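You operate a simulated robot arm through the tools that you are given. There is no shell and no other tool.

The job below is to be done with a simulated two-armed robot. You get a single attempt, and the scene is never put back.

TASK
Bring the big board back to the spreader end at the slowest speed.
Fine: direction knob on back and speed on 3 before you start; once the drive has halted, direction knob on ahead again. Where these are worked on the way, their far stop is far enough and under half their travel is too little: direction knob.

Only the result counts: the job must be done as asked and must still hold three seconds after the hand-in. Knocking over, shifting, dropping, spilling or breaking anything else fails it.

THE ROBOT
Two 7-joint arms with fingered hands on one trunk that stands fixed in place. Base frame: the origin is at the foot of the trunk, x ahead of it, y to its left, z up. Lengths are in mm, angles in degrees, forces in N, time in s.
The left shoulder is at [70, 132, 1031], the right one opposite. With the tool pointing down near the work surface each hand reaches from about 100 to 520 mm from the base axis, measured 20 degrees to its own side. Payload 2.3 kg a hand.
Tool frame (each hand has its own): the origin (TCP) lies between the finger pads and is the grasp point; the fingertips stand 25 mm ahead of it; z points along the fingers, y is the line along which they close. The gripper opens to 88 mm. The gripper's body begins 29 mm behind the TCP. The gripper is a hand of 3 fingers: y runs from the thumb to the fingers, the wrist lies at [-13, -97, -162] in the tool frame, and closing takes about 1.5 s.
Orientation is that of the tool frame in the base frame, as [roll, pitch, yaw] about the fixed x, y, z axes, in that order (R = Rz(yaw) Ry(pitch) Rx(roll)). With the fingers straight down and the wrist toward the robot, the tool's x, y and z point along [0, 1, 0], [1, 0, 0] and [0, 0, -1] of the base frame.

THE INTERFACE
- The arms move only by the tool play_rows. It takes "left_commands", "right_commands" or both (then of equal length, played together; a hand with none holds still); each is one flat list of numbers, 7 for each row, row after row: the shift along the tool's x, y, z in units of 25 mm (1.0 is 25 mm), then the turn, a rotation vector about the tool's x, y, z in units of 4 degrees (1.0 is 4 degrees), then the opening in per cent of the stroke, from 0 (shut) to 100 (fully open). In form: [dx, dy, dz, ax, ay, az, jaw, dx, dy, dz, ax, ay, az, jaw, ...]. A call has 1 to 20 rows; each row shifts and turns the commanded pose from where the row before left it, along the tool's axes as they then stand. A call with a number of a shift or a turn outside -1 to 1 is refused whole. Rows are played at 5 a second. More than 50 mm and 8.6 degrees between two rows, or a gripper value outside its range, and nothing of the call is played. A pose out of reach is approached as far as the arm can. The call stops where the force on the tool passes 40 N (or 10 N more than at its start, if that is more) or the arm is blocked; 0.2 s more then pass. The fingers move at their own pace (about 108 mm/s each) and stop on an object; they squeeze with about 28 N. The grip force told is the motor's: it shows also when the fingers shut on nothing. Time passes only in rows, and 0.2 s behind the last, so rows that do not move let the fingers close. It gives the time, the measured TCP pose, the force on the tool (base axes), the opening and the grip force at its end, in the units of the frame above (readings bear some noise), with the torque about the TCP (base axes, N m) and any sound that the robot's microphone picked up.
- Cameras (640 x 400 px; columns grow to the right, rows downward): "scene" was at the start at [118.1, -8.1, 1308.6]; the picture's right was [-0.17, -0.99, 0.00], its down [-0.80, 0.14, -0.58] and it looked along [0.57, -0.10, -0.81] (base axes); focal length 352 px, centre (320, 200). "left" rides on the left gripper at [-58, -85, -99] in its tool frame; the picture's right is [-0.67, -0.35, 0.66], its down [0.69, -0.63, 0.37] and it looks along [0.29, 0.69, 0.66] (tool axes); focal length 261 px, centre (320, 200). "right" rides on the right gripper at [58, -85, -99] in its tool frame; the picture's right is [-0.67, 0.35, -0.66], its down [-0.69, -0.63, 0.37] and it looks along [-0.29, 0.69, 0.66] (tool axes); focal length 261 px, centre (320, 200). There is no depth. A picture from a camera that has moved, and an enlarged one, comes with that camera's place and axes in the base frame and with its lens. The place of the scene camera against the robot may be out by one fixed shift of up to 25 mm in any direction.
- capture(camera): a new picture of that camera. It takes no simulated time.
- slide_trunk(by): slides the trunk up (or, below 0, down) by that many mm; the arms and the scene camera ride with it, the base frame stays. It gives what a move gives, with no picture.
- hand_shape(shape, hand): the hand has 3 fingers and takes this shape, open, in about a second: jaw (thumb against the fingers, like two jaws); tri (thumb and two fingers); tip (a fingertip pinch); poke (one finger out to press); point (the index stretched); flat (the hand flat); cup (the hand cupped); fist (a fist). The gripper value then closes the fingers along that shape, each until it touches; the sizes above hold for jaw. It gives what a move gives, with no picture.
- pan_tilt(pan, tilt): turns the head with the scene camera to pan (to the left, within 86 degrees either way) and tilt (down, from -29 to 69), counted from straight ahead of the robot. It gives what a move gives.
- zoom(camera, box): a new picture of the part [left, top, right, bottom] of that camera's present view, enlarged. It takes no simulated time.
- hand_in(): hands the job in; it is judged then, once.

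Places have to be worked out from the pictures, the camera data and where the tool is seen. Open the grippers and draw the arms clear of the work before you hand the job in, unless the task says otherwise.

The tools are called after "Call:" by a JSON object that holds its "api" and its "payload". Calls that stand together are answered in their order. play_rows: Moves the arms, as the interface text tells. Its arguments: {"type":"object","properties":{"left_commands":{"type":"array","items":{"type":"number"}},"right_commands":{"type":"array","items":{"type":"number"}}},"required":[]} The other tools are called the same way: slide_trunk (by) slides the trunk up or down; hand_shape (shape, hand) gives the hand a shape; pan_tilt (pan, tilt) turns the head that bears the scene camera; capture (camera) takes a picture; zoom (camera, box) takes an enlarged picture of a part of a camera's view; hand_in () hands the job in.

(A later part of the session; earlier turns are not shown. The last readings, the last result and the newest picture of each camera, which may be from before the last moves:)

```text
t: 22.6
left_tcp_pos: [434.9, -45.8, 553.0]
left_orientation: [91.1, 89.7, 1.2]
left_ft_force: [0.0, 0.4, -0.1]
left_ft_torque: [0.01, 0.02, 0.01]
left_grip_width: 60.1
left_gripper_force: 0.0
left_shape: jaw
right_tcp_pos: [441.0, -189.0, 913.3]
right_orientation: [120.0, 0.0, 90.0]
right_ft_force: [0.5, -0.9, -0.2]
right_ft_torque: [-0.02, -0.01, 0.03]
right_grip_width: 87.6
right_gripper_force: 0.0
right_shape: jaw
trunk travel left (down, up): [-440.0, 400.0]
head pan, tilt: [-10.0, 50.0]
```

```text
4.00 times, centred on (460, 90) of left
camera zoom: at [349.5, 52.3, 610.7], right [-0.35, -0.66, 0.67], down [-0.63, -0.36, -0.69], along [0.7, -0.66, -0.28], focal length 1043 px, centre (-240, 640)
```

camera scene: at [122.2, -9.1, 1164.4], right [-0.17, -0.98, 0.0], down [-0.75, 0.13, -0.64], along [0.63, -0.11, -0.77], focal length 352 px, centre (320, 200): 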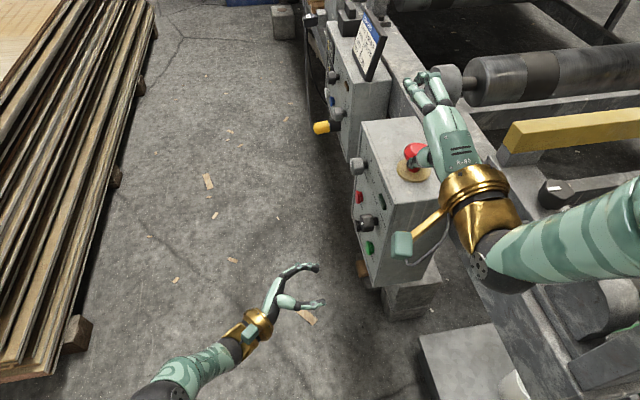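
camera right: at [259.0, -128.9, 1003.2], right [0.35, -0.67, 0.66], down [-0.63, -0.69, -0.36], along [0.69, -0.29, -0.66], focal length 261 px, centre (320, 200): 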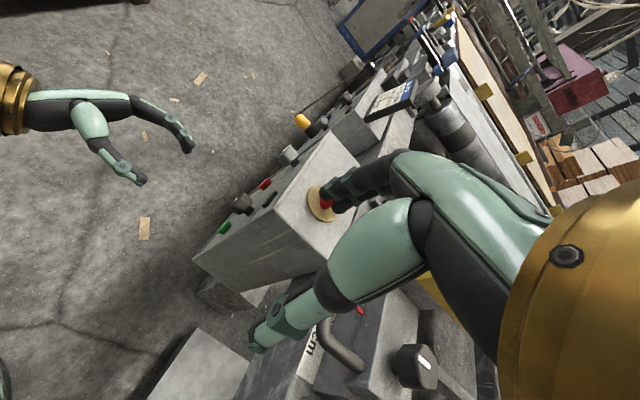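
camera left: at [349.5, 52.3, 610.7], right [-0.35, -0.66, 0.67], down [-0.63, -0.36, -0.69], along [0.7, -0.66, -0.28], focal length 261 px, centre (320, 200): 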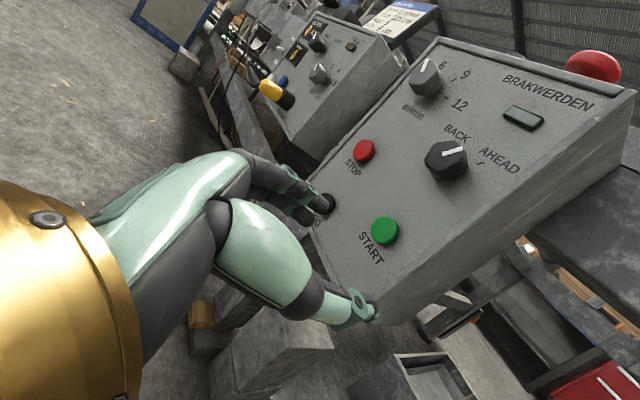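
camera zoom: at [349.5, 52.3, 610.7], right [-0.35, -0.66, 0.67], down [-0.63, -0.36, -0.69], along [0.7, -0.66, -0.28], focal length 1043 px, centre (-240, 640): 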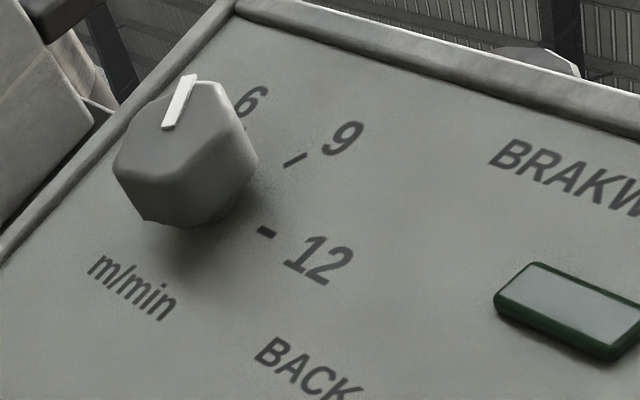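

Refined: direction knob axis at about (496, 647), face y about -158; speed knob (592, 699); START (492, -178, 561); STOP (594, -178, 602); panel y about -187. I stage in front of the direction knob.

Call:
{"api": "play_rows", "payload": {"left_commands": [-0.75, 0.49, 0.4, 0, 0, 0, 68, -0.75, 0.49, 0.4, 0, 0, 0, 68, -0.75, 0.49, 0.4, 0, 0, 0, 68, -0.75, 0.49, 0.4, 0, 0, 0, 68, -0.75, 0.49, 0.4, 0, 0, 0, 68, 0, 0, 0, 0, 0, 0, 68]}}

Call:
{"api": "capture", "payload": {"camera": "left"}}

Call:
{"api": "capture", "payload": {"camera": "scene"}}

```text
t: 24.0
left_tcp_pos: [497.2, -96.4, 649.1]
left_orientation: [117.2, 89.7, 27.2]
left_ft_force: [-1.2, -0.2, 0.4]
left_ft_torque: [0.0, 0.01, 0.01]
left_grip_width: 60.4
left_gripper_force: 0.1
left_shape: jaw
right_tcp_pos: [441.5, -187.8, 913.2]
right_orientation: [120.0, 0.0, 90.0]
right_ft_force: [0.5, 0.2, 0.1]
right_ft_torque: [0.02, 0.04, 0.02]
right_grip_width: 87.6
right_gripper_force: 0.1
right_shape: jaw
trunk travel left (down, up): [-440.0, 400.0]
head pan, tilt: [-10.0, 50.0]
```

```text
taken
camera left: at [410.2, 3.1, 706.3], right [-0.35, -0.66, 0.67], down [-0.63, -0.36, -0.69], along [0.7, -0.66, -0.28], focal length 261 px, centre (320, 200)
```

left: 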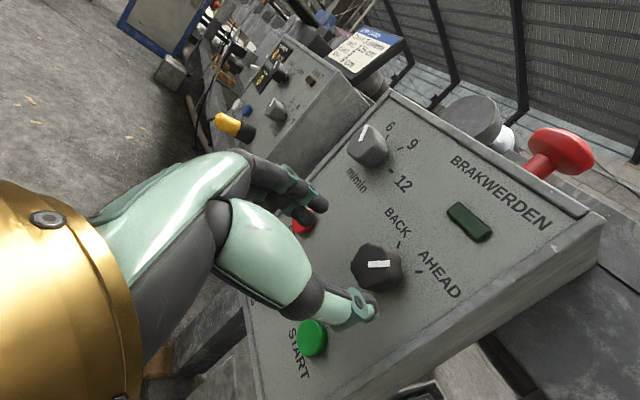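

```text
taken
camera scene: at [122.4, -9.0, 1164.4], right [-0.17, -0.98, 0.0], down [-0.75, 0.13, -0.64], along [0.63, -0.11, -0.77], focal length 352 px, centre (320, 200)
```

scene: 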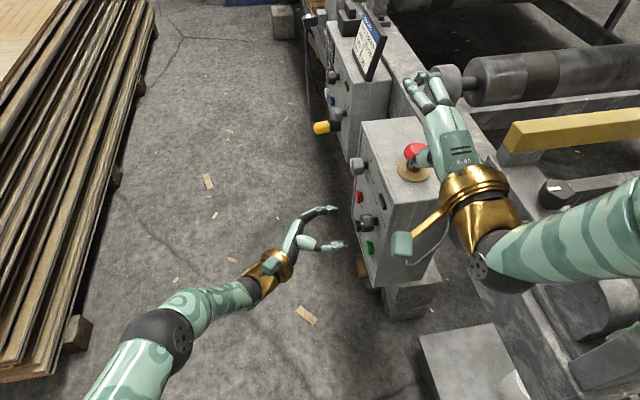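

Projection of my estimate matches the knob in the picture. Before gripping, I test in free air whether the hand can turn 72° counterclockwise here.

Call:
{"api": "play_rows", "payload": {"left_commands": [0, 0, 0, 0, 0, -1, 68, 0, 0, 0, 0, 0, -1, 68, 0, 0, 0, 0, 0, -1, 68, 0, 0, 0, 0, 0, -1, 68, 0, 0, 0, 0, 0, -1, 68, 0, 0, 0, 0, 0, -1, 68, 0, 0, 0, 0, 0, -1, 68, 0, 0, 0, 0, 0, -1, 68, 0, 0, 0, 0, 0, -1, 68, 0, 0, 0, 0, 0, -1, 68, 0, 0, 0, 0, 0, -1, 68, 0, 0, 0, 0, 0, -1, 68, 0, 0, 0, 0, 0, -1, 68, 0, 0, 0, 0, 0, -1, 68, 0, 0, 0, 0, 0, -1, 68, 0, 0, 0, 0, 0, -1, 68, 0, 0, 0, 0, 0, -1, 68, 0, 0, 0, 0, 0, -1, 68]}}

Call:
{"api": "capture", "payload": {"camera": "left"}}

Call:
{"api": "capture", "payload": {"camera": "scene"}}

```text
t: 27.8
left_tcp_pos: [495.3, -96.2, 647.6]
left_orientation: [-90.2, 38.4, 179.9]
left_ft_force: [-0.3, 1.0, 0.0]
left_ft_torque: [0.01, 0.0, 0.02]
left_grip_width: 60.3
left_gripper_force: 0.1
left_shape: jaw
left hand out of reach, approached as far as the arm can: row 14, 15, 16, 17, 18
right_tcp_pos: [439.9, -188.5, 912.8]
right_orientation: [119.9, 0.0, 90.1]
right_ft_force: [0.1, 1.1, 0.5]
right_ft_torque: [-0.03, 0.0, 0.01]
right_grip_width: 87.3
right_gripper_force: 0.0
right_shape: jaw
trunk travel left (down, up): [-440.0, 400.0]
head pan, tilt: [-10.0, 50.0]
```

```text
taken
camera left: at [487.3, 2.3, 750.3], right [0.31, -0.66, 0.69], down [-0.93, -0.37, 0.07], along [0.21, -0.66, -0.72], focal length 261 px, centre (320, 200)
```

left: 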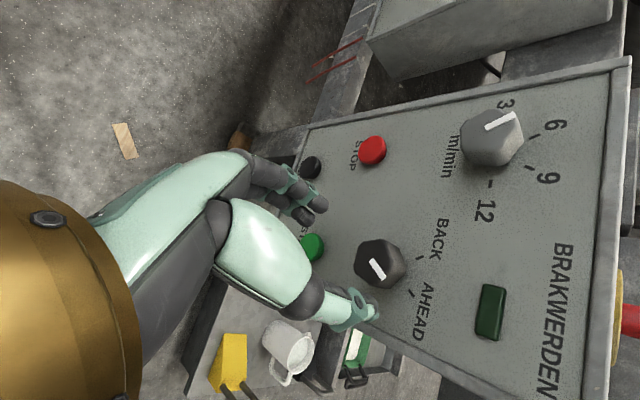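

```text
taken
camera scene: at [122.4, -9.2, 1164.4], right [-0.17, -0.98, 0.0], down [-0.75, 0.13, -0.64], along [0.63, -0.11, -0.77], focal length 352 px, centre (320, 200)
```

scene: 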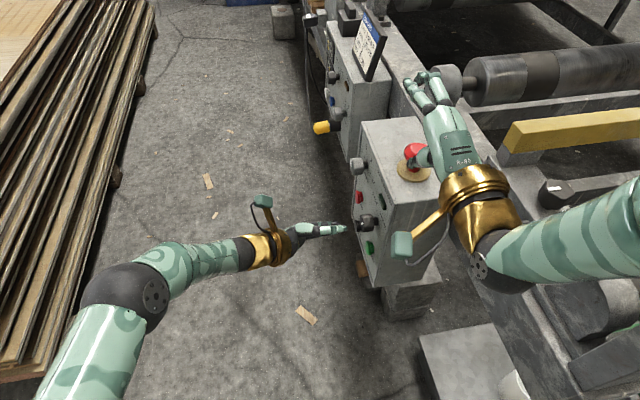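

The turn stops at about -52° from level, so I need to begin the grip with the hand turned the other way (+30°). I rotate clockwise to test that side.

Call:
{"api": "play_rows", "payload": {"left_commands": [0, 0, 0, 0, 0, 1, 68, 0, 0, 0, 0, 0, 1, 68, 0, 0, 0, 0, 0, 1, 68, 0, 0, 0, 0, 0, 1, 68, 0, 0, 0, 0, 0, 1, 68, 0, 0, 0, 0, 0, 1, 68, 0, 0, 0, 0, 0, 1, 68, 0, 0, 0, 0, 0, 1, 68, 0, 0, 0, 0, 0, 1, 68, 0, 0, 0, 0, 0, 1, 68, 0, 0, 0, 0, 0, 1, 68, 0, 0, 0, 0, 0, 1, 68, 0, 0, 0, 0, 0, 1, 68, 0, 0, 0, 0, 0, 1, 68, 0, 0, 0, 0, 0, 1, 68, 0, 0, 0, 0, 0, 1, 68, 0, 0, 0, 0, 0, 1, 68, 0, 0, 0, 0, 0, 1, 68, 0, 0, 0, 0, 0, 1, 68, 0, 0, 0, 0, 0, 1, 68]}}

Call:
{"api": "capture", "payload": {"camera": "left"}}

Call:
{"api": "capture", "payload": {"camera": "scene"}}

```text
t: 32.0
left_tcp_pos: [479.6, -96.6, 672.4]
left_orientation: [90.1, 61.6, 0.2]
left_ft_force: [0.7, -0.2, -0.3]
left_ft_torque: [0.03, -0.02, 0.0]
left_grip_width: 60.2
left_gripper_force: 0.0
left_shape: jaw
left hand out of reach, approached as far as the arm can: row 16, 17, 18, 19, 20
right_tcp_pos: [442.5, -188.2, 913.0]
right_orientation: [120.0, 0.0, 89.9]
right_ft_force: [-0.5, -0.4, -0.3]
right_ft_torque: [0.0, -0.01, 0.02]
right_grip_width: 87.4
right_gripper_force: 0.0
right_shape: jaw
trunk travel left (down, up): [-440.0, 400.0]
head pan, tilt: [-10.0, 50.0]
```

```text
taken
camera left: at [376.4, 2.5, 682.7], right [-0.63, -0.66, 0.42], down [-0.23, -0.36, -0.9], along [0.75, -0.66, 0.08], focal length 261 px, centre (320, 200)
```

left: 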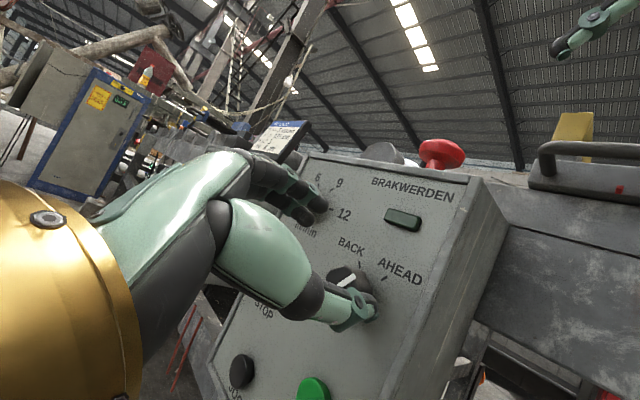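

```text
taken
camera scene: at [122.3, -9.1, 1164.4], right [-0.17, -0.98, 0.0], down [-0.75, 0.13, -0.64], along [0.63, -0.11, -0.77], focal length 352 px, centre (320, 200)
```

scene: 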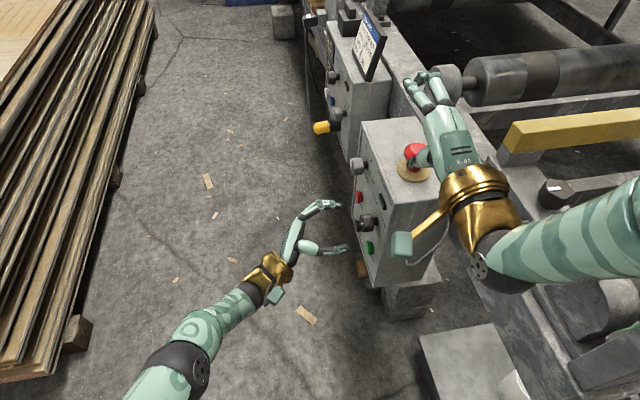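

At +28° the arm falls short by some 25 mm (too low/far), so lowering the trunk a little more will help. I first back off the left rotation, raise the right hand further by swinging it up, then lower the trunk by 70.

Call:
{"api": "play_rows", "payload": {"left_commands": [0, 0, -0.3, 0, 0, -1, 68, 0, 0, -0.3, 0, 0, -1, 68, 0, 0, -0.3, 0, 0, -1, 68, 0, 0, 0, 0, 0, -1, 68, 0, 0, 0, 0, 0, 0, 68, 0, 0, 0, 0, 0, 0, 68], "right_commands": [0, 0.45, -0.27, -1, 0, 0, 100, 0, 0.45, -0.27, -1, 0, 0, 100, 0, 0.45, -0.27, -1, 0, 0, 100, 0, 0.45, -0.27, -1, 0, 0, 100, 0, 0.45, -0.27, -1, 0, 0, 100, 0, 0.45, -0.27, -1, 0, 0, 100]}}

Call:
{"api": "slide_trunk", "payload": {"by": -70}}

Call:
{"api": "capture", "payload": {"camera": "scene"}}

```text
t: 33.4
left_tcp_pos: [479.4, -74.7, 673.4]
left_orientation: [90.2, 77.6, 0.2]
left_ft_force: [-0.3, 0.7, -0.3]
left_ft_torque: [-0.03, -0.02, 0.08]
left_grip_width: 60.2
left_gripper_force: 0.0
left_shape: jaw
right_tcp_pos: [425.3, -188.1, 990.1]
right_orientation: [95.9, 0.0, 90.0]
right_ft_force: [0.1, 0.4, 0.8]
right_ft_torque: [0.05, 0.0, 0.0]
right_grip_width: 87.6
right_gripper_force: 0.0
right_shape: jaw
trunk travel left (down, up): [-440.0, 400.0]
head pan, tilt: [-10.0, 50.0]
```

```text
t: 34.4
left_tcp_pos: [481.1, -73.9, 602.6]
left_orientation: [90.9, 77.6, 0.8]
left_ft_force: [-0.1, 0.0, 0.1]
left_ft_torque: [-0.01, 0.01, 0.0]
left_grip_width: 60.1
left_gripper_force: 0.0
left_shape: jaw
right_tcp_pos: [425.7, -187.1, 920.2]
right_orientation: [96.1, 0.0, 90.1]
right_ft_force: [0.2, -0.2, 0.1]
right_ft_torque: [0.0, 0.02, -0.01]
right_grip_width: 87.5
right_gripper_force: 0.0
right_shape: jaw
trunk travel left (down, up): [-370.0, 470.0]
head pan, tilt: [-10.0, 50.0]
```

```text
taken
camera scene: at [122.2, -9.1, 1094.4], right [-0.17, -0.98, 0.0], down [-0.75, 0.13, -0.64], along [0.63, -0.11, -0.77], focal length 352 px, centre (320, 200)
```

scene: 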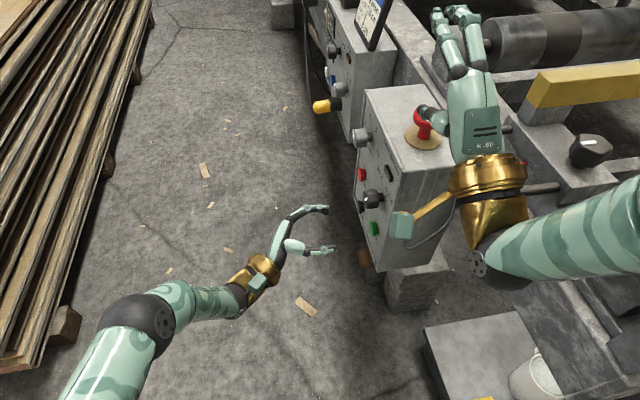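

I bring the left hand back in front of the knob and rotate it to +30°.

Call:
{"api": "play_rows", "payload": {"left_commands": [-0.536, 0.323, 0.3, 0, 0, 0, 68, -0.536, 0.323, 0.3, 0, 0, 0, 68, -0.536, 0.323, 0.3, 0, 0, 0, 68, 0, 0, 0, 0, 0, 1, 68, 0, 0, 0, 0, 0, 1, 68, 0, 0, 0, 0, 0, 1, 68, 0, 0, 0, 0, 0, 1, 68, 0, 0, 0, 0, 0, 0.5, 68, 0, 0, 0, 0, 0, 0, 68]}}

Call:
{"api": "capture", "payload": {"camera": "left"}}

```text
t: 36.4
left_tcp_pos: [493.0, -97.2, 646.8]
left_orientation: [90.3, 59.5, 0.3]
left_ft_force: [-0.5, 0.3, -0.2]
left_ft_torque: [-0.02, -0.02, -0.02]
left_grip_width: 60.1
left_gripper_force: 0.0
left_shape: jaw
right_tcp_pos: [425.5, -187.5, 920.8]
right_orientation: [95.9, 0.0, 89.9]
right_ft_force: [0.4, -0.3, 0.4]
right_ft_torque: [-0.03, 0.01, 0.02]
right_grip_width: 87.5
right_gripper_force: 0.1
right_shape: jaw
trunk travel left (down, up): [-370.0, 470.0]
head pan, tilt: [-10.0, 50.0]
```

```text
taken
camera left: at [391.7, 2.4, 654.2], right [-0.64, -0.66, 0.4], down [-0.19, -0.36, -0.91], along [0.74, -0.66, 0.1], focal length 261 px, centre (320, 200)
```

left: 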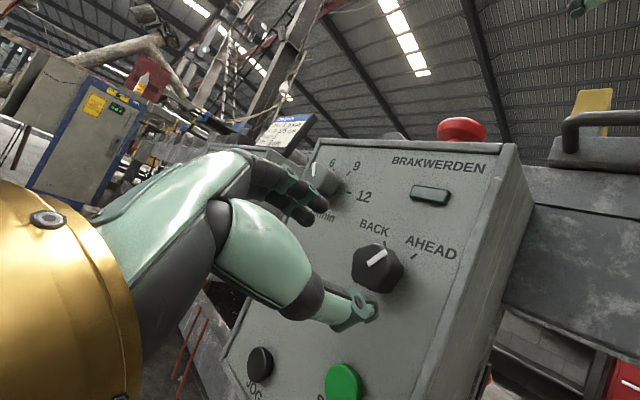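

The knob is confirmed at (495.5, 647.6). I advance so the fingertips straddle the knob, short of the panel.

Call:
{"api": "play_rows", "payload": {"left_commands": [0.01, 0.03, 0.55, 0, 0, 0, 68, 0.01, 0.03, 0.55, 0, 0, 0, 68, 0.01, 0.02, 0.55, 0, 0, 0, 68, 0, 0.02, 0.55, 0, 0, 0, 68, 0, 0, 0, 0, 0, 0, 68]}}

Call:
{"api": "capture", "payload": {"camera": "left"}}

Call:
{"api": "zoom", "payload": {"camera": "scene", "box": [280, 120, 480, 245]}}

```text
t: 37.6
left_tcp_pos: [489.5, -150.3, 654.9]
left_orientation: [90.2, 59.6, 0.2]
left_ft_force: [-0.7, 0.0, -0.3]
left_ft_torque: [-0.02, 0.0, -0.03]
left_grip_width: 60.3
left_gripper_force: 0.0
left_shape: jaw
left hand out of reach, approached as far as the arm can: row 3, 4
right_tcp_pos: [425.9, -186.6, 920.7]
right_orientation: [96.0, 0.0, 89.9]
right_ft_force: [-1.0, -0.5, -0.2]
right_ft_torque: [0.02, 0.03, 0.0]
right_grip_width: 87.9
right_gripper_force: 0.0
right_shape: jaw
trunk travel left (down, up): [-370.0, 470.0]
head pan, tilt: [-10.0, 50.0]
```

```text
taken
camera left: at [387.3, -51.1, 662.9], right [-0.64, -0.66, 0.4], down [-0.2, -0.36, -0.91], along [0.74, -0.66, 0.1], focal length 261 px, centre (320, 200)
```

left: 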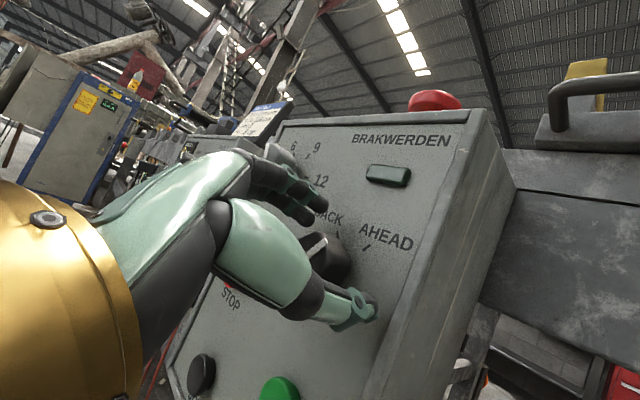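

```text
3.20 times, centred on (380, 182) of scene
camera zoom: at [122.4, -9.1, 1094.4], right [-0.17, -0.98, 0.0], down [-0.75, 0.13, -0.64], along [0.63, -0.11, -0.77], focal length 1127 px, centre (128, 256)
```

zoom: 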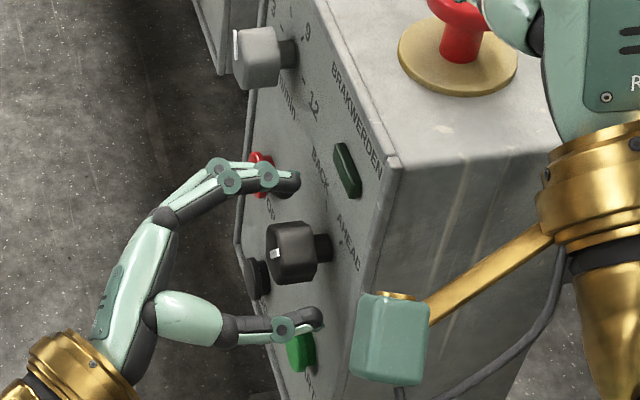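

The arm is still short by about 8 mm at full depth. I back off, lower the trunk another 40 mm (right hand stays at z about 880), and come in again.

Call:
{"api": "play_rows", "payload": {"left_commands": [0, 0, -0.6, 0, 0, 0, 68, 0, 0, -0.6, 0, 0, 0, 68, 0, 0, -0.6, 0, 0, 0, 68, 0, 0, -0.6, 0, 0, 0, 68]}}

Call:
{"api": "slide_trunk", "payload": {"by": -40}}

Call:
{"api": "capture", "payload": {"camera": "scene"}}

Call:
{"api": "capture", "payload": {"camera": "right"}}

```text
t: 38.6
left_tcp_pos: [490.5, -90.8, 656.7]
left_orientation: [90.1, 59.6, 0.1]
left_ft_force: [0.2, -0.6, 0.4]
left_ft_torque: [-0.02, 0.01, 0.02]
left_grip_width: 60.1
left_gripper_force: 0.0
left_shape: jaw
right_tcp_pos: [425.9, -186.3, 920.7]
right_orientation: [96.0, 0.0, 89.9]
right_ft_force: [0.0, -0.5, -0.1]
right_ft_torque: [0.04, 0.0, -0.01]
right_grip_width: 87.9
right_gripper_force: 0.1
right_shape: jaw
trunk travel left (down, up): [-370.0, 470.0]
head pan, tilt: [-10.0, 50.0]
```

```text
t: 39.5
left_tcp_pos: [491.3, -90.2, 616.4]
left_orientation: [90.2, 59.6, 0.3]
left_ft_force: [0.3, -0.5, 0.4]
left_ft_torque: [0.01, 0.0, 0.01]
left_grip_width: 60.3
left_gripper_force: 0.0
left_shape: jaw
right_tcp_pos: [425.2, -187.8, 880.6]
right_orientation: [96.0, 0.0, 89.9]
right_ft_force: [0.4, -0.5, 0.1]
right_ft_torque: [-0.02, 0.0, -0.04]
right_grip_width: 87.9
right_gripper_force: 0.0
right_shape: jaw
trunk travel left (down, up): [-330.0, 510.0]
head pan, tilt: [-10.0, 50.0]
```

```text
taken
camera scene: at [122.2, -9.1, 1054.3], right [-0.17, -0.98, 0.0], down [-0.75, 0.13, -0.64], along [0.63, -0.11, -0.77], focal length 352 px, centre (320, 200)
```

scene: 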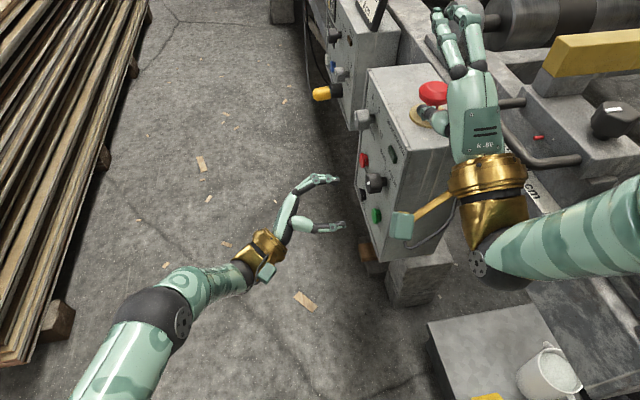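

```text
taken
camera right: at [317.5, -128.3, 807.6], right [-0.62, -0.67, 0.42], down [0.3, -0.69, -0.66], along [0.73, -0.29, 0.62], focal length 261 px, centre (320, 200)
```

right: 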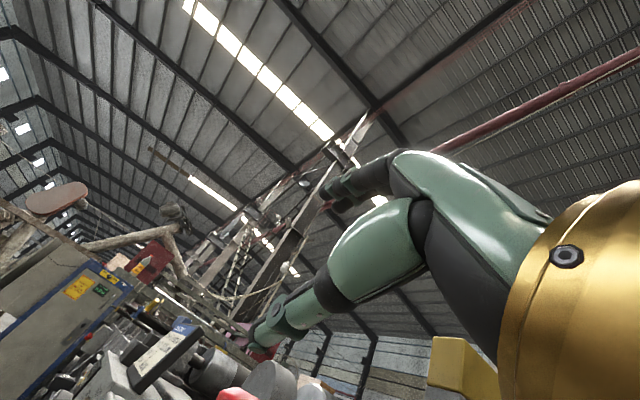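

Now I correct laterally and advance onto the knob.

Call:
{"api": "play_rows", "payload": {"left_commands": [-0.48, 0.4, 0, 0, 0, 0, 68, -0.48, 0.4, 0, 0, 0, 0, 68, 0, 0, 0.5, 0, 0, 0, 68, 0, 0, 0.5, 0, 0, 0, 68, 0, 0, 0.5, 0, 0, 0, 68, 0, 0, 0.5, 0, 0, 0, 68, 0, 0, 0.4, 0, 0, 0, 68, 0, 0, 0, 0, 0, 0, 68]}}

Call:
{"api": "capture", "payload": {"camera": "left"}}

Call:
{"api": "zoom", "payload": {"camera": "scene", "box": [280, 120, 480, 245]}}

```text
t: 41.3
left_tcp_pos: [495.1, -151.0, 647.0]
left_orientation: [90.2, 59.7, 0.3]
left_ft_force: [0.2, -0.2, -0.1]
left_ft_torque: [-0.04, -0.01, 0.0]
left_grip_width: 60.3
left_gripper_force: 0.1
left_shape: jaw
right_tcp_pos: [426.7, -188.1, 880.4]
right_orientation: [96.0, 0.0, 89.9]
right_ft_force: [-0.8, 0.4, 1.0]
right_ft_torque: [0.0, -0.01, 0.0]
right_grip_width: 87.5
right_gripper_force: 0.0
right_shape: jaw
trunk travel left (down, up): [-330.0, 510.0]
head pan, tilt: [-10.0, 50.0]
```

```text
taken
camera left: at [391.5, -51.6, 655.1], right [-0.64, -0.66, 0.4], down [-0.2, -0.36, -0.91], along [0.74, -0.66, 0.1], focal length 261 px, centre (320, 200)
```

left: 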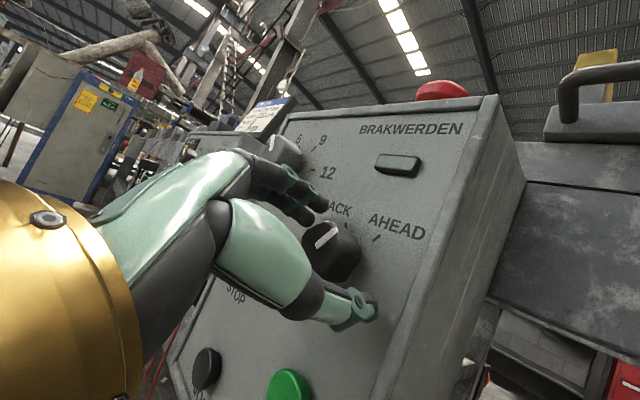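

```text
3.20 times, centred on (380, 182) of scene
camera zoom: at [122.4, -9.2, 1054.4], right [-0.17, -0.98, 0.0], down [-0.75, 0.13, -0.64], along [0.63, -0.11, -0.77], focal length 1127 px, centre (128, 256)
```

zoom: 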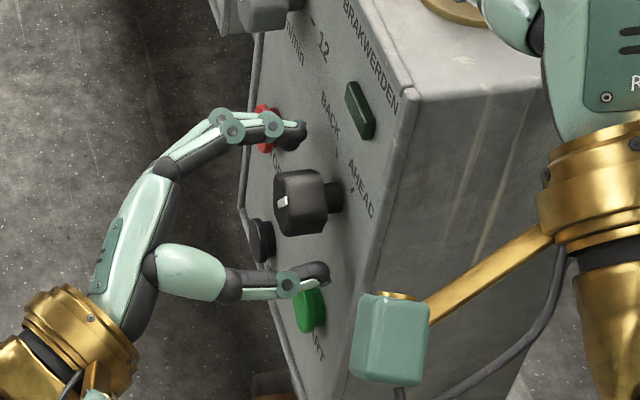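

The knob sits between the fingers. I close the grip on it.

Call:
{"api": "play_rows", "payload": {"left_commands": [0, 0, 0, 0, 0, 0, 40, 0, 0, 0, 0, 0, 0, 20, 0, 0, 0, 0, 0, 0, 0, 0, 0, 0, 0, 0, 0, 0, 0, 0, 0, 0, 0, 0, 0, 0, 0, 0, 0, 0, 0, 0, 0, 0, 0, 0, 0, 0, 0, 0, 0, 0, 0, 0, 0, 0]}}

Call:
{"api": "capture", "payload": {"camera": "left"}}

Call:
{"api": "zoom", "payload": {"camera": "scene", "box": [280, 120, 480, 245]}}

```text
t: 43.1
left_tcp_pos: [494.1, -151.5, 648.3]
left_orientation: [90.2, 59.5, 0.2]
left_ft_force: [0.5, -1.2, 2.4]
left_ft_torque: [-0.07, 0.05, 0.04]
left_grip_width: 25.9
left_gripper_force: 28.0
left_shape: jaw
right_tcp_pos: [425.3, -187.3, 879.8]
right_orientation: [96.0, 0.0, 89.9]
right_ft_force: [0.0, -0.2, -0.5]
right_ft_torque: [0.02, -0.02, 0.01]
right_grip_width: 87.6
right_gripper_force: 0.0
right_shape: jaw
trunk travel left (down, up): [-330.0, 510.0]
head pan, tilt: [-10.0, 50.0]
```

```text
taken
camera left: at [391.3, -51.6, 655.4], right [-0.64, -0.66, 0.4], down [-0.19, -0.36, -0.91], along [0.74, -0.66, 0.1], focal length 261 px, centre (320, 200)
```

left: 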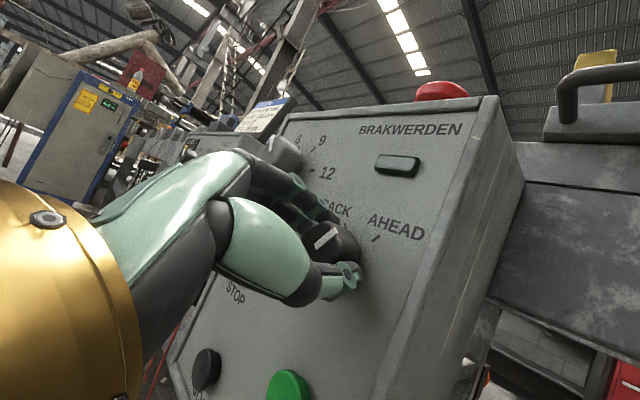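

```text
3.20 times, centred on (380, 182) of scene
camera zoom: at [121.9, -9.3, 1054.5], right [-0.17, -0.98, 0.0], down [-0.75, 0.13, -0.64], along [0.63, -0.11, -0.77], focal length 1127 px, centre (128, 256)
```

zoom: 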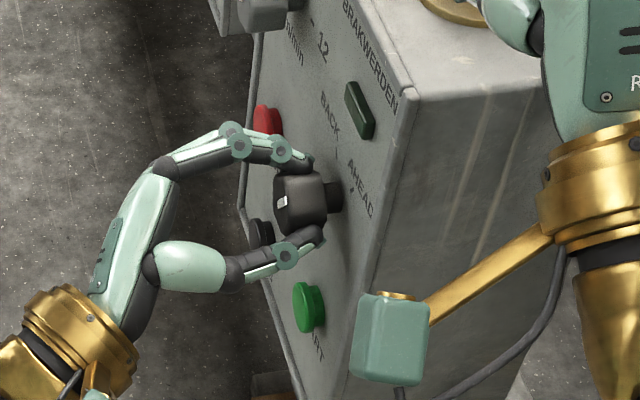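

Gripped (28 N, low side forces). I turn counterclockwise 36° first and check.

Call:
{"api": "play_rows", "payload": {"left_commands": [0, 0, 0, 0, 0, -1, 0, 0, 0, 0, 0, 0, -1, 0, 0, 0, 0, 0, 0, -1, 0, 0, 0, 0, 0, 0, -1, 0, 0, 0, 0, 0, 0, -1, 0, 0, 0, 0, 0, 0, -1, 0, 0, 0, 0, 0, 0, -1, 0, 0, 0, 0, 0, 0, -1, 0, 0, 0, 0, 0, 0, -1, 0]}}

Call:
{"api": "capture", "payload": {"camera": "left"}}

```text
t: 45.1
left_tcp_pos: [495.6, -150.8, 648.6]
left_orientation: [-91.4, 84.5, 178.7]
left_ft_force: [8.6, -3.6, 9.4]
left_ft_torque: [-0.15, -0.08, 0.17]
left_grip_width: 25.5
left_gripper_force: 28.3
left_shape: jaw
right_tcp_pos: [425.3, -186.9, 880.3]
right_orientation: [96.0, 0.0, 89.9]
right_ft_force: [-0.4, 0.4, 0.0]
right_ft_torque: [0.0, 0.0, 0.02]
right_grip_width: 87.5
right_gripper_force: 0.0
right_shape: jaw
trunk travel left (down, up): [-330.0, 510.0]
head pan, tilt: [-10.0, 50.0]
```

```text
taken
camera left: at [416.3, -51.4, 714.8], right [-0.28, -0.66, 0.7], down [-0.69, -0.37, -0.62], along [0.66, -0.66, -0.35], focal length 261 px, centre (320, 200)
```

left: 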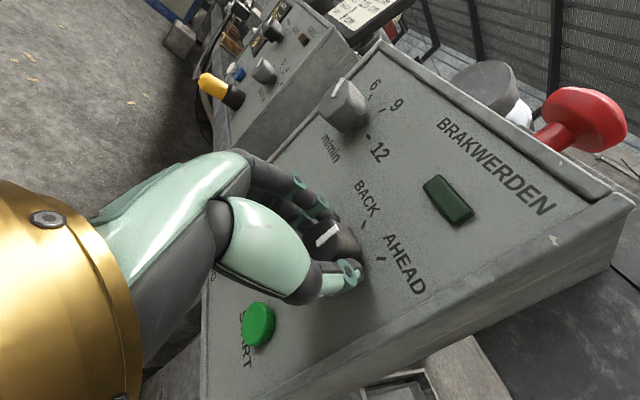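

The mark follows the hand. I turn the remaining 34° or so.

Call:
{"api": "play_rows", "payload": {"left_commands": [0, 0, 0, 0, 0, -1, 0, 0, 0, 0, 0, 0, -1, 0, 0, 0, 0, 0, 0, -1, 0, 0, 0, 0, 0, 0, -1, 0, 0, 0, 0, 0, 0, -1, 0, 0, 0, 0, 0, 0, -1, 0, 0, 0, 0, 0, 0, -1, 0, 0, 0, 0, 0, 0, -1, 0, 0, 0, 0, 0, 0, -0.5, 0]}}

Call:
{"api": "capture", "payload": {"camera": "left"}}

```text
t: 47.1
left_tcp_pos: [496.1, -150.1, 646.6]
left_orientation: [-90.0, 50.5, 180.0]
left_ft_force: [14.7, -3.5, 11.6]
left_ft_torque: [-0.18, -0.32, 0.3]
left_grip_width: 25.6
left_gripper_force: 27.8
left_shape: jaw
right_tcp_pos: [426.6, -186.3, 879.4]
right_orientation: [96.2, 0.0, 90.0]
right_ft_force: [0.3, -0.1, 0.1]
right_ft_torque: [0.02, 0.0, 0.03]
right_grip_width: 87.7
right_gripper_force: 0.2
right_shape: jaw
trunk travel left (down, up): [-330.0, 510.0]
head pan, tilt: [-10.0, 50.0]
```

```text
taken
camera left: at [467.4, -51.0, 747.1], right [0.16, -0.66, 0.74], down [-0.92, -0.37, -0.13], along [0.35, -0.66, -0.66], focal length 261 px, centre (320, 200)
```

left: 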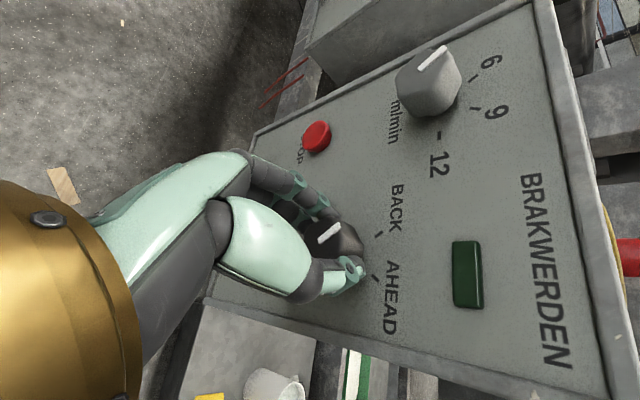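

I zoom to compare the mark with the BACK tick.

Call:
{"api": "zoom", "payload": {"camera": "left", "box": [290, 190, 418, 270]}}

```text
5.00 times, centred on (354, 230) of left
camera zoom: at [467.4, -51.0, 747.1], right [0.16, -0.66, 0.74], down [-0.92, -0.37, -0.13], along [0.35, -0.66, -0.66], focal length 1303 px, centre (150, 50)
```

zoom: 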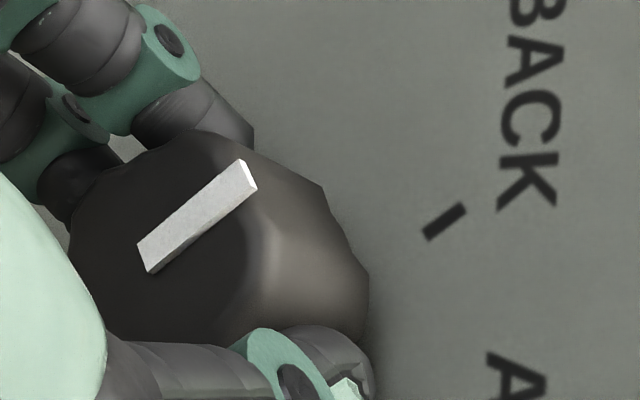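

Mark and BACK tick are parallel. I release and withdraw, then look again.

Call:
{"api": "play_rows", "payload": {"left_commands": [0, 0, 0, 0, 0, 0, 68, 0, 0, 0, 0, 0, 0, 68, 0, 0, 0, 0, 0, 0, 68, 0, 0, 0, 0, 0, 0, 68, 0, 0, -0.5, 0, 0, 0, 68, 0, 0, -0.5, 0, 0, 0, 68, 0, 0, -0.5, 0, 0, 0, 68, 0, 0, -0.5, 0, 0, 0, 68, 0, 0, -0.5, 0, 0, 0, 68]}}

Call:
{"api": "capture", "payload": {"camera": "left"}}

Call:
{"api": "zoom", "payload": {"camera": "left", "box": [330, 60, 550, 300]}}

```text
t: 49.1
left_tcp_pos: [494.9, -87.6, 648.6]
left_orientation: [-90.2, 50.3, 179.9]
left_ft_force: [0.6, 0.1, 0.1]
left_ft_torque: [-0.01, 0.01, 0.02]
left_grip_width: 59.4
left_gripper_force: 0.1
left_shape: jaw
right_tcp_pos: [426.1, -186.7, 879.8]
right_orientation: [96.0, 0.0, 89.9]
right_ft_force: [-0.1, 0.4, 0.1]
right_ft_torque: [0.0, -0.02, 0.01]
right_grip_width: 87.6
right_gripper_force: 0.0
right_shape: jaw
trunk travel left (down, up): [-330.0, 510.0]
head pan, tilt: [-10.0, 50.0]
```

```text
taken
camera left: at [466.4, 11.9, 747.4], right [0.16, -0.66, 0.74], down [-0.92, -0.37, -0.13], along [0.35, -0.66, -0.66], focal length 261 px, centre (320, 200)
```

left: 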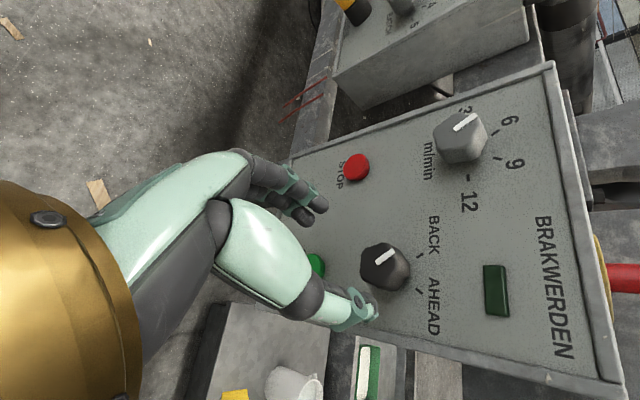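

```text
1.67 times, centred on (440, 180) of left
camera zoom: at [466.4, 11.9, 747.4], right [0.16, -0.66, 0.74], down [-0.92, -0.37, -0.13], along [0.35, -0.66, -0.66], focal length 434 px, centre (120, 233)
```

zoom: 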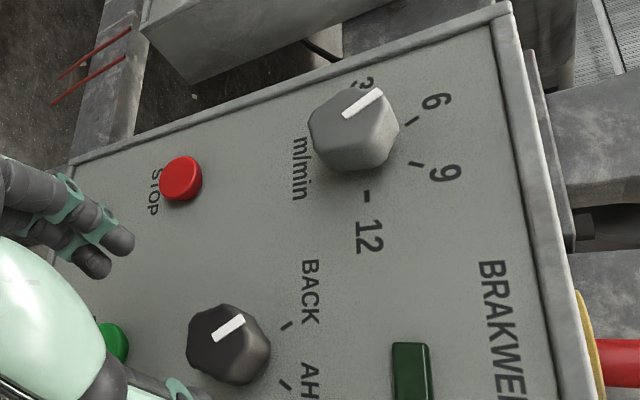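

Direction knob is on BACK. Next the speed knob (at about (591, 700), mark on 6): I turn the hand back to +20° and move in front of it.

Call:
{"api": "play_rows", "payload": {"left_commands": [0, 0, 0, 0, 0, 1, 68, 0, 0, 0, 0, 0, 1, 68, 0, 0, 0, 0, 0, 1, 68, 0, 0, 0, 0, 0, 1, 68, 0, 0, 0, 0, 0, 1, 68, 0, 0, 0, 0, 0, 1, 68, 0, 0, 0, 0, 0, 1, 68, 0, 0, 0, 0, 0, 1, 68, 0, 0, 0, 0, 0, 1, 68, 0, 0, 0, 0, 0, 1, 68, 0, 0, 0, 0, 0, 1, 68, 0, 0, 0, 0, 0, 1, 68, 0, 0, 0, 0, 0, 1, 68, 0, 0, 0, 0, 0, 1, 68, 0, 0, 0, 0, 0, 1, 68, -0.116, 0.862, 0, 0, 0, 0, 68, -0.116, 0.862, 0, 0, 0, 0, 68, -0.116, 0.862, 0, 0, 0, 0, 68, -0.116, 0.862, 0, 0, 0, 0, 68, -0.116, 0.862, 0, 0, 0, 0, 68]}}

Call:
{"api": "capture", "payload": {"camera": "left"}}

```text
t: 53.3
left_tcp_pos: [568.1, -88.4, 709.4]
left_orientation: [90.5, 69.5, 0.5]
left_ft_force: [0.1, -0.4, -0.2]
left_ft_torque: [0.01, 0.05, 0.02]
left_grip_width: 59.5
left_gripper_force: 0.0
left_shape: jaw
left hand out of reach, approached as far as the arm can: row 19, 20
right_tcp_pos: [425.7, -187.5, 880.1]
right_orientation: [96.0, 0.0, 90.0]
right_ft_force: [0.2, 1.1, 0.4]
right_ft_torque: [-0.01, -0.02, 0.01]
right_grip_width: 87.6
right_gripper_force: 0.1
right_shape: jaw
trunk travel left (down, up): [-330.0, 510.0]
head pan, tilt: [-10.0, 50.0]
```

```text
taken
camera left: at [468.4, 10.2, 735.5], right [-0.56, -0.66, 0.5], down [-0.35, -0.36, -0.86], along [0.75, -0.66, -0.03], focal length 261 px, centre (320, 200)
```

left: 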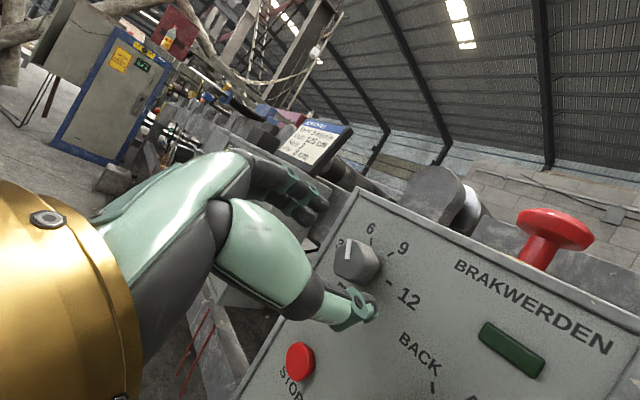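

The speed knob lies at the edge of the left arm's reach (shoulder-to-wrist limit about 410 mm). The right arm could do it from the robot's side; I look at how the right arm lies relative to the table before deciding.

Call:
{"api": "pan_tilt", "payload": {"pan": -60, "tilt": 50}}

Call:
{"api": "capture", "payload": {"camera": "scene"}}

Call:
{"api": "pan_tilt", "payload": {"pan": -40, "tilt": 69}}

Call:
{"api": "capture", "payload": {"camera": "scene"}}

Call:
{"api": "pan_tilt", "payload": {"pan": -86, "tilt": 30}}

Call:
{"api": "capture", "payload": {"camera": "scene"}}

```text
t: 54.5
left_tcp_pos: [570.1, -88.8, 709.4]
left_orientation: [90.3, 69.6, 0.3]
left_ft_force: [0.7, -0.2, 0.2]
left_ft_torque: [0.02, 0.02, 0.0]
left_grip_width: 59.6
left_gripper_force: 0.2
left_shape: jaw
right_tcp_pos: [426.2, -186.5, 879.2]
right_orientation: [95.9, 0.0, 90.0]
right_ft_force: [0.9, 0.2, 0.1]
right_ft_torque: [0.02, 0.03, 0.01]
right_grip_width: 87.7
right_gripper_force: 0.0
right_shape: jaw
trunk travel left (down, up): [-330.0, 510.0]
head pan, tilt: [-60.0, 50.0]
```

```text
taken
camera scene: at [85.1, -62.4, 1054.4], right [-0.87, -0.5, 0.0], down [-0.38, 0.66, -0.64], along [0.32, -0.56, -0.77], focal length 352 px, centre (320, 200)
```

scene: 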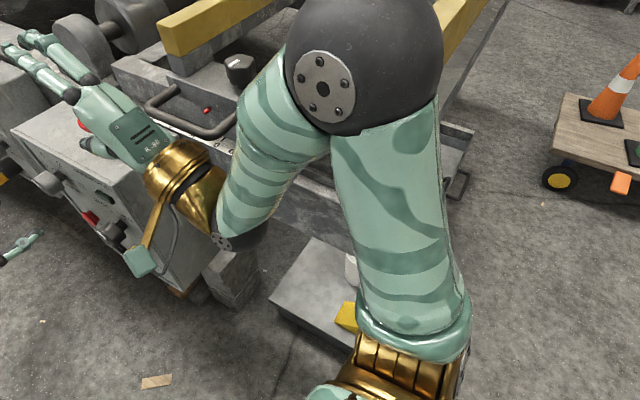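

```text
t: 55.3
left_tcp_pos: [568.6, -89.2, 710.4]
left_orientation: [90.1, 69.7, 0.1]
left_ft_force: [0.2, -0.1, 0.8]
left_ft_torque: [-0.01, -0.02, -0.03]
left_grip_width: 59.6
left_gripper_force: 0.1
left_shape: jaw
right_tcp_pos: [425.2, -186.8, 880.5]
right_orientation: [96.0, 0.0, 89.9]
right_ft_force: [0.1, 0.4, 0.7]
right_ft_torque: [0.03, 0.02, 0.01]
right_grip_width: 87.6
right_gripper_force: 0.0
right_shape: jaw
trunk travel left (down, up): [-330.0, 510.0]
head pan, tilt: [-40.0, 68.8]
```

```text
taken
camera scene: at [89.4, -31.8, 1032.5], right [-0.64, -0.77, 0.0], down [-0.71, 0.6, -0.36], along [0.28, -0.23, -0.93], focal length 352 px, centre (320, 200)
```

scene: 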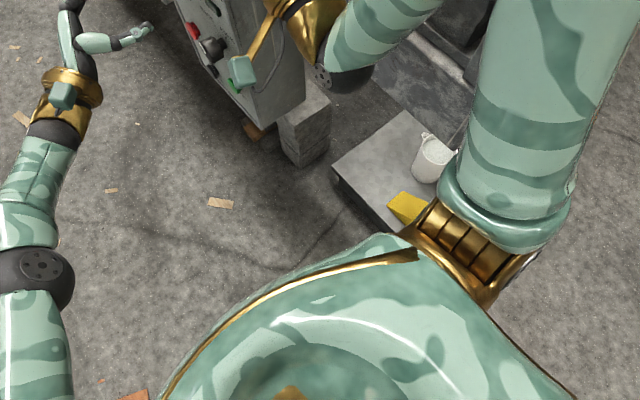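

```text
t: 56.4
left_tcp_pos: [569.1, -89.5, 710.0]
left_orientation: [90.1, 69.6, 0.1]
left_ft_force: [-0.6, -0.4, 0.5]
left_ft_torque: [-0.02, -0.02, -0.02]
left_grip_width: 59.7
left_gripper_force: 0.0
left_shape: jaw
right_tcp_pos: [425.1, -186.8, 879.7]
right_orientation: [96.0, 0.0, 90.1]
right_ft_force: [0.5, 0.2, 1.0]
right_ft_torque: [-0.03, -0.01, -0.01]
right_grip_width: 87.8
right_gripper_force: 0.2
right_shape: jaw
trunk travel left (down, up): [-330.0, 510.0]
head pan, tilt: [-85.9, 30.0]
```

```text
taken
camera scene: at [53.0, -86.0, 1083.9], right [-1.0, -0.07, 0.0], down [-0.04, 0.5, -0.87], along [0.06, -0.86, -0.5], focal length 352 px, centre (320, 200)
```

scene: 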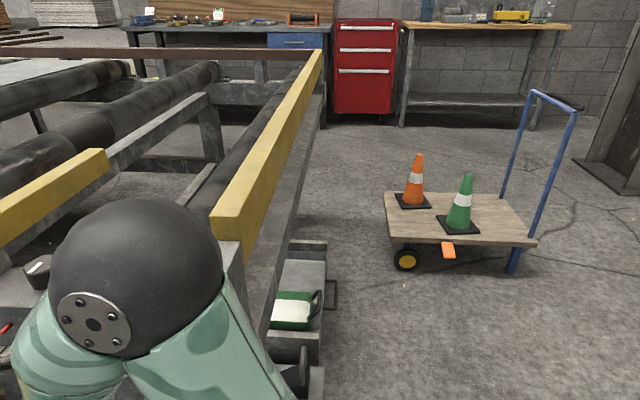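

The right elbow stands about 80 mm clear over the table, and the right arm has comfortable reach to the speed knob when pointing along (+x, -y). I retract the left arm to the left, then move the right hand out over the aisle.

Call:
{"api": "play_rows", "payload": {"left_commands": [-0.26, -0.7, -0.85, 0, 0, 0, 68, -0.26, -0.7, -0.85, 0, 0, 0, 68, -0.26, -0.7, -0.85, 0, 0, 0, 68, -0.26, -0.7, -0.85, 0, 0, 0, 68, -0.26, -0.7, -0.85, 0, 0, 0, 68, -0.26, -0.7, -0.85, 0, 0, 0, 68, -0.26, -0.7, -0.85, 0, 0, 0, 68, -0.26, -0.7, -0.85, 0, 0, 0, 68]}}

Call:
{"api": "play_rows", "payload": {"right_commands": [0.835, 0.03, 0.273, 0, 0, 0, 68, 0.835, 0.03, 0.273, 0, 0, 0, 68, 0.835, 0.03, 0.273, 0, 0, 0, 68, 0.835, 0.03, 0.273, 0, 0, 0, 68, 0.835, 0.03, 0.273, 0, 0, 0, 68, 0.835, 0.03, 0.273, 0, 0, 0, 68, 0.835, 0.03, 0.273, 0, 0, 0, 68, 0.835, 0.03, 0.273, 0, 0, 0, 68]}}

Call:
{"api": "pan_tilt", "payload": {"pan": -10, "tilt": 50}}

Call:
{"api": "capture", "payload": {"camera": "scene"}}

```text
t: 58.2
left_tcp_pos: [420.7, 81.1, 711.3]
left_orientation: [90.2, 69.5, 0.3]
left_ft_force: [-0.6, -0.1, 1.5]
left_ft_torque: [-0.02, 0.01, -0.03]
left_grip_width: 59.7
left_gripper_force: 0.1
left_shape: jaw
right_tcp_pos: [425.1, -186.6, 880.6]
right_orientation: [96.0, 0.0, 90.0]
right_ft_force: [-0.3, 0.4, -0.1]
right_ft_torque: [-0.03, -0.01, 0.03]
right_grip_width: 87.6
right_gripper_force: 0.0
right_shape: jaw
trunk travel left (down, up): [-330.0, 510.0]
head pan, tilt: [-85.9, 30.0]
```

```text
t: 60.0
left_tcp_pos: [421.4, 79.7, 709.8]
left_orientation: [90.3, 69.7, 0.4]
left_ft_force: [-0.1, -0.6, -0.2]
left_ft_torque: [0.01, 0.01, -0.01]
left_grip_width: 59.4
left_gripper_force: 0.1
left_shape: jaw
right_tcp_pos: [478.9, -19.1, 882.1]
right_orientation: [96.1, 0.1, 90.0]
right_ft_force: [-0.3, -0.6, -0.5]
right_ft_torque: [0.06, 0.01, 0.01]
right_grip_width: 60.1
right_gripper_force: 0.1
right_shape: jaw
trunk travel left (down, up): [-330.0, 510.0]
head pan, tilt: [-85.9, 30.0]
```

```text
t: 61.5
left_tcp_pos: [419.6, 80.7, 709.8]
left_orientation: [90.0, 69.6, 0.0]
left_ft_force: [-0.9, 0.3, 0.5]
left_ft_torque: [0.0, 0.0, -0.02]
left_grip_width: 59.5
left_gripper_force: 0.0
left_shape: jaw
right_tcp_pos: [479.4, -20.6, 882.4]
right_orientation: [96.0, 0.0, 90.1]
right_ft_force: [-0.9, 0.2, -0.8]
right_ft_torque: [-0.04, -0.02, -0.01]
right_grip_width: 60.2
right_gripper_force: 0.1
right_shape: jaw
trunk travel left (down, up): [-330.0, 510.0]
head pan, tilt: [-10.0, 50.0]
```

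```text
taken
camera scene: at [122.4, -9.0, 1054.4], right [-0.17, -0.98, 0.0], down [-0.75, 0.13, -0.64], along [0.63, -0.11, -0.77], focal length 352 px, centre (320, 200)
```

scene: 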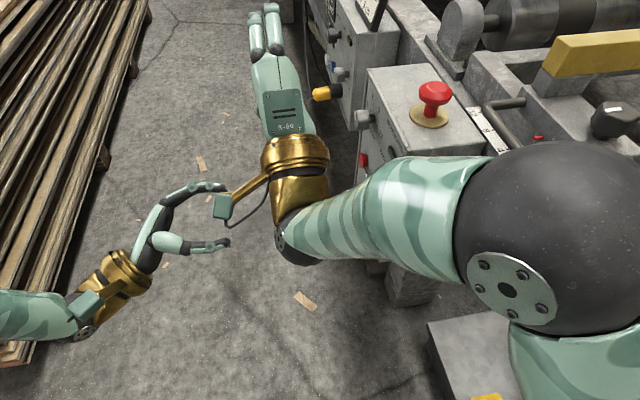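

I move the left hand a bit further away and rotate the right hand 35° toward the panel.

Call:
{"api": "play_rows", "payload": {"left_commands": [-0.28, -0.75, -0.93, 0, 0, 0, 68, -0.28, -0.75, -0.93, 0, 0, 0, 68, -0.28, -0.75, -0.93, 0, 0, 0, 68, 0, 0, 0, 0, 0, 0, 68, 0, 0, 0, 0, 0, 0, 68, 0, 0, 0, 0, 0, 0, 68, 0, 0, 0, 0, 0, 0, 68, 0, 0, 0, 0, 0, 0, 68, 0, 0, 0, 0, 0, 0, 68, 0, 0, 0, 0, 0, 0, 68, 0, 0, 0, 0, 0, 0, 68, 0, 0, 0, 0, 0, 0, 68], "right_commands": [0, 0, 0, 0, 0, 0, 68, 0, 0, 0, 0, 0, 0, 68, 0, 0, 0, 0, 0, 0, 68, 0, 0, 0, 0, -0.97, 0, 68, 0, 0, 0, 0, -0.97, 0, 68, 0, 0, 0, 0, -0.97, 0, 68, 0, 0, 0, 0, -0.97, 0, 68, 0, 0, 0, 0, -0.97, 0, 68, 0, 0, 0, 0, -0.97, 0, 68, 0, 0, 0, 0, -0.97, 0, 68, 0, 0, 0, 0, -0.97, 0, 68, 0, 0, 0, 0, -0.97, 0, 68]}}

Call:
{"api": "capture", "payload": {"camera": "right"}}

Call:
{"api": "capture", "payload": {"camera": "scene"}}

```text
t: 64.1
left_tcp_pos: [361.1, 149.3, 710.1]
left_orientation: [90.5, 69.6, 0.5]
left_ft_force: [-0.3, -0.1, 0.2]
left_ft_torque: [0.0, -0.01, -0.02]
left_grip_width: 59.7
left_gripper_force: 0.1
left_shape: jaw
right_tcp_pos: [484.9, -35.3, 885.6]
right_orientation: [96.1, 2.1, 53.5]
right_ft_force: [-0.1, -0.1, -0.3]
right_ft_torque: [0.04, 0.01, -0.01]
right_grip_width: 60.4
right_gripper_force: 0.1
right_shape: jaw
trunk travel left (down, up): [-330.0, 510.0]
head pan, tilt: [-10.0, 50.0]
```

```text
taken
camera right: at [430.9, 74.2, 810.6], right [-0.88, -0.16, 0.44], down [-0.18, -0.75, -0.64], along [0.43, -0.64, 0.63], focal length 261 px, centre (320, 200)
```

right: 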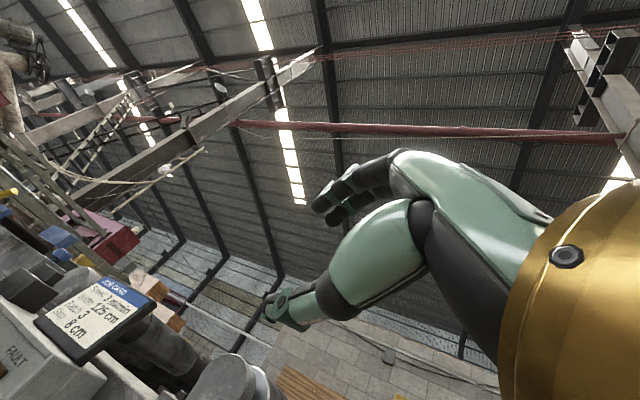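

```text
taken
camera scene: at [122.5, -8.7, 1054.4], right [-0.17, -0.98, 0.0], down [-0.75, 0.13, -0.64], along [0.63, -0.11, -0.77], focal length 352 px, centre (320, 200)
```

scene: 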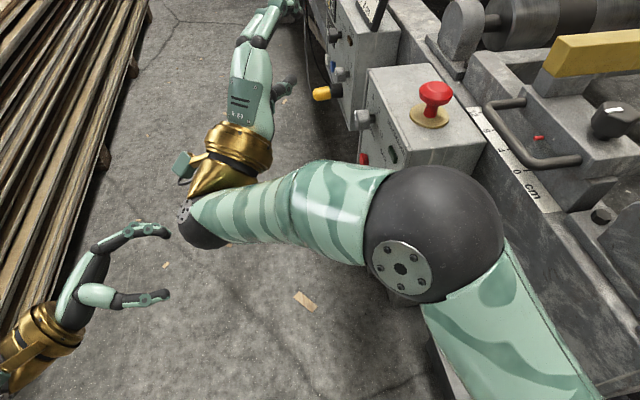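

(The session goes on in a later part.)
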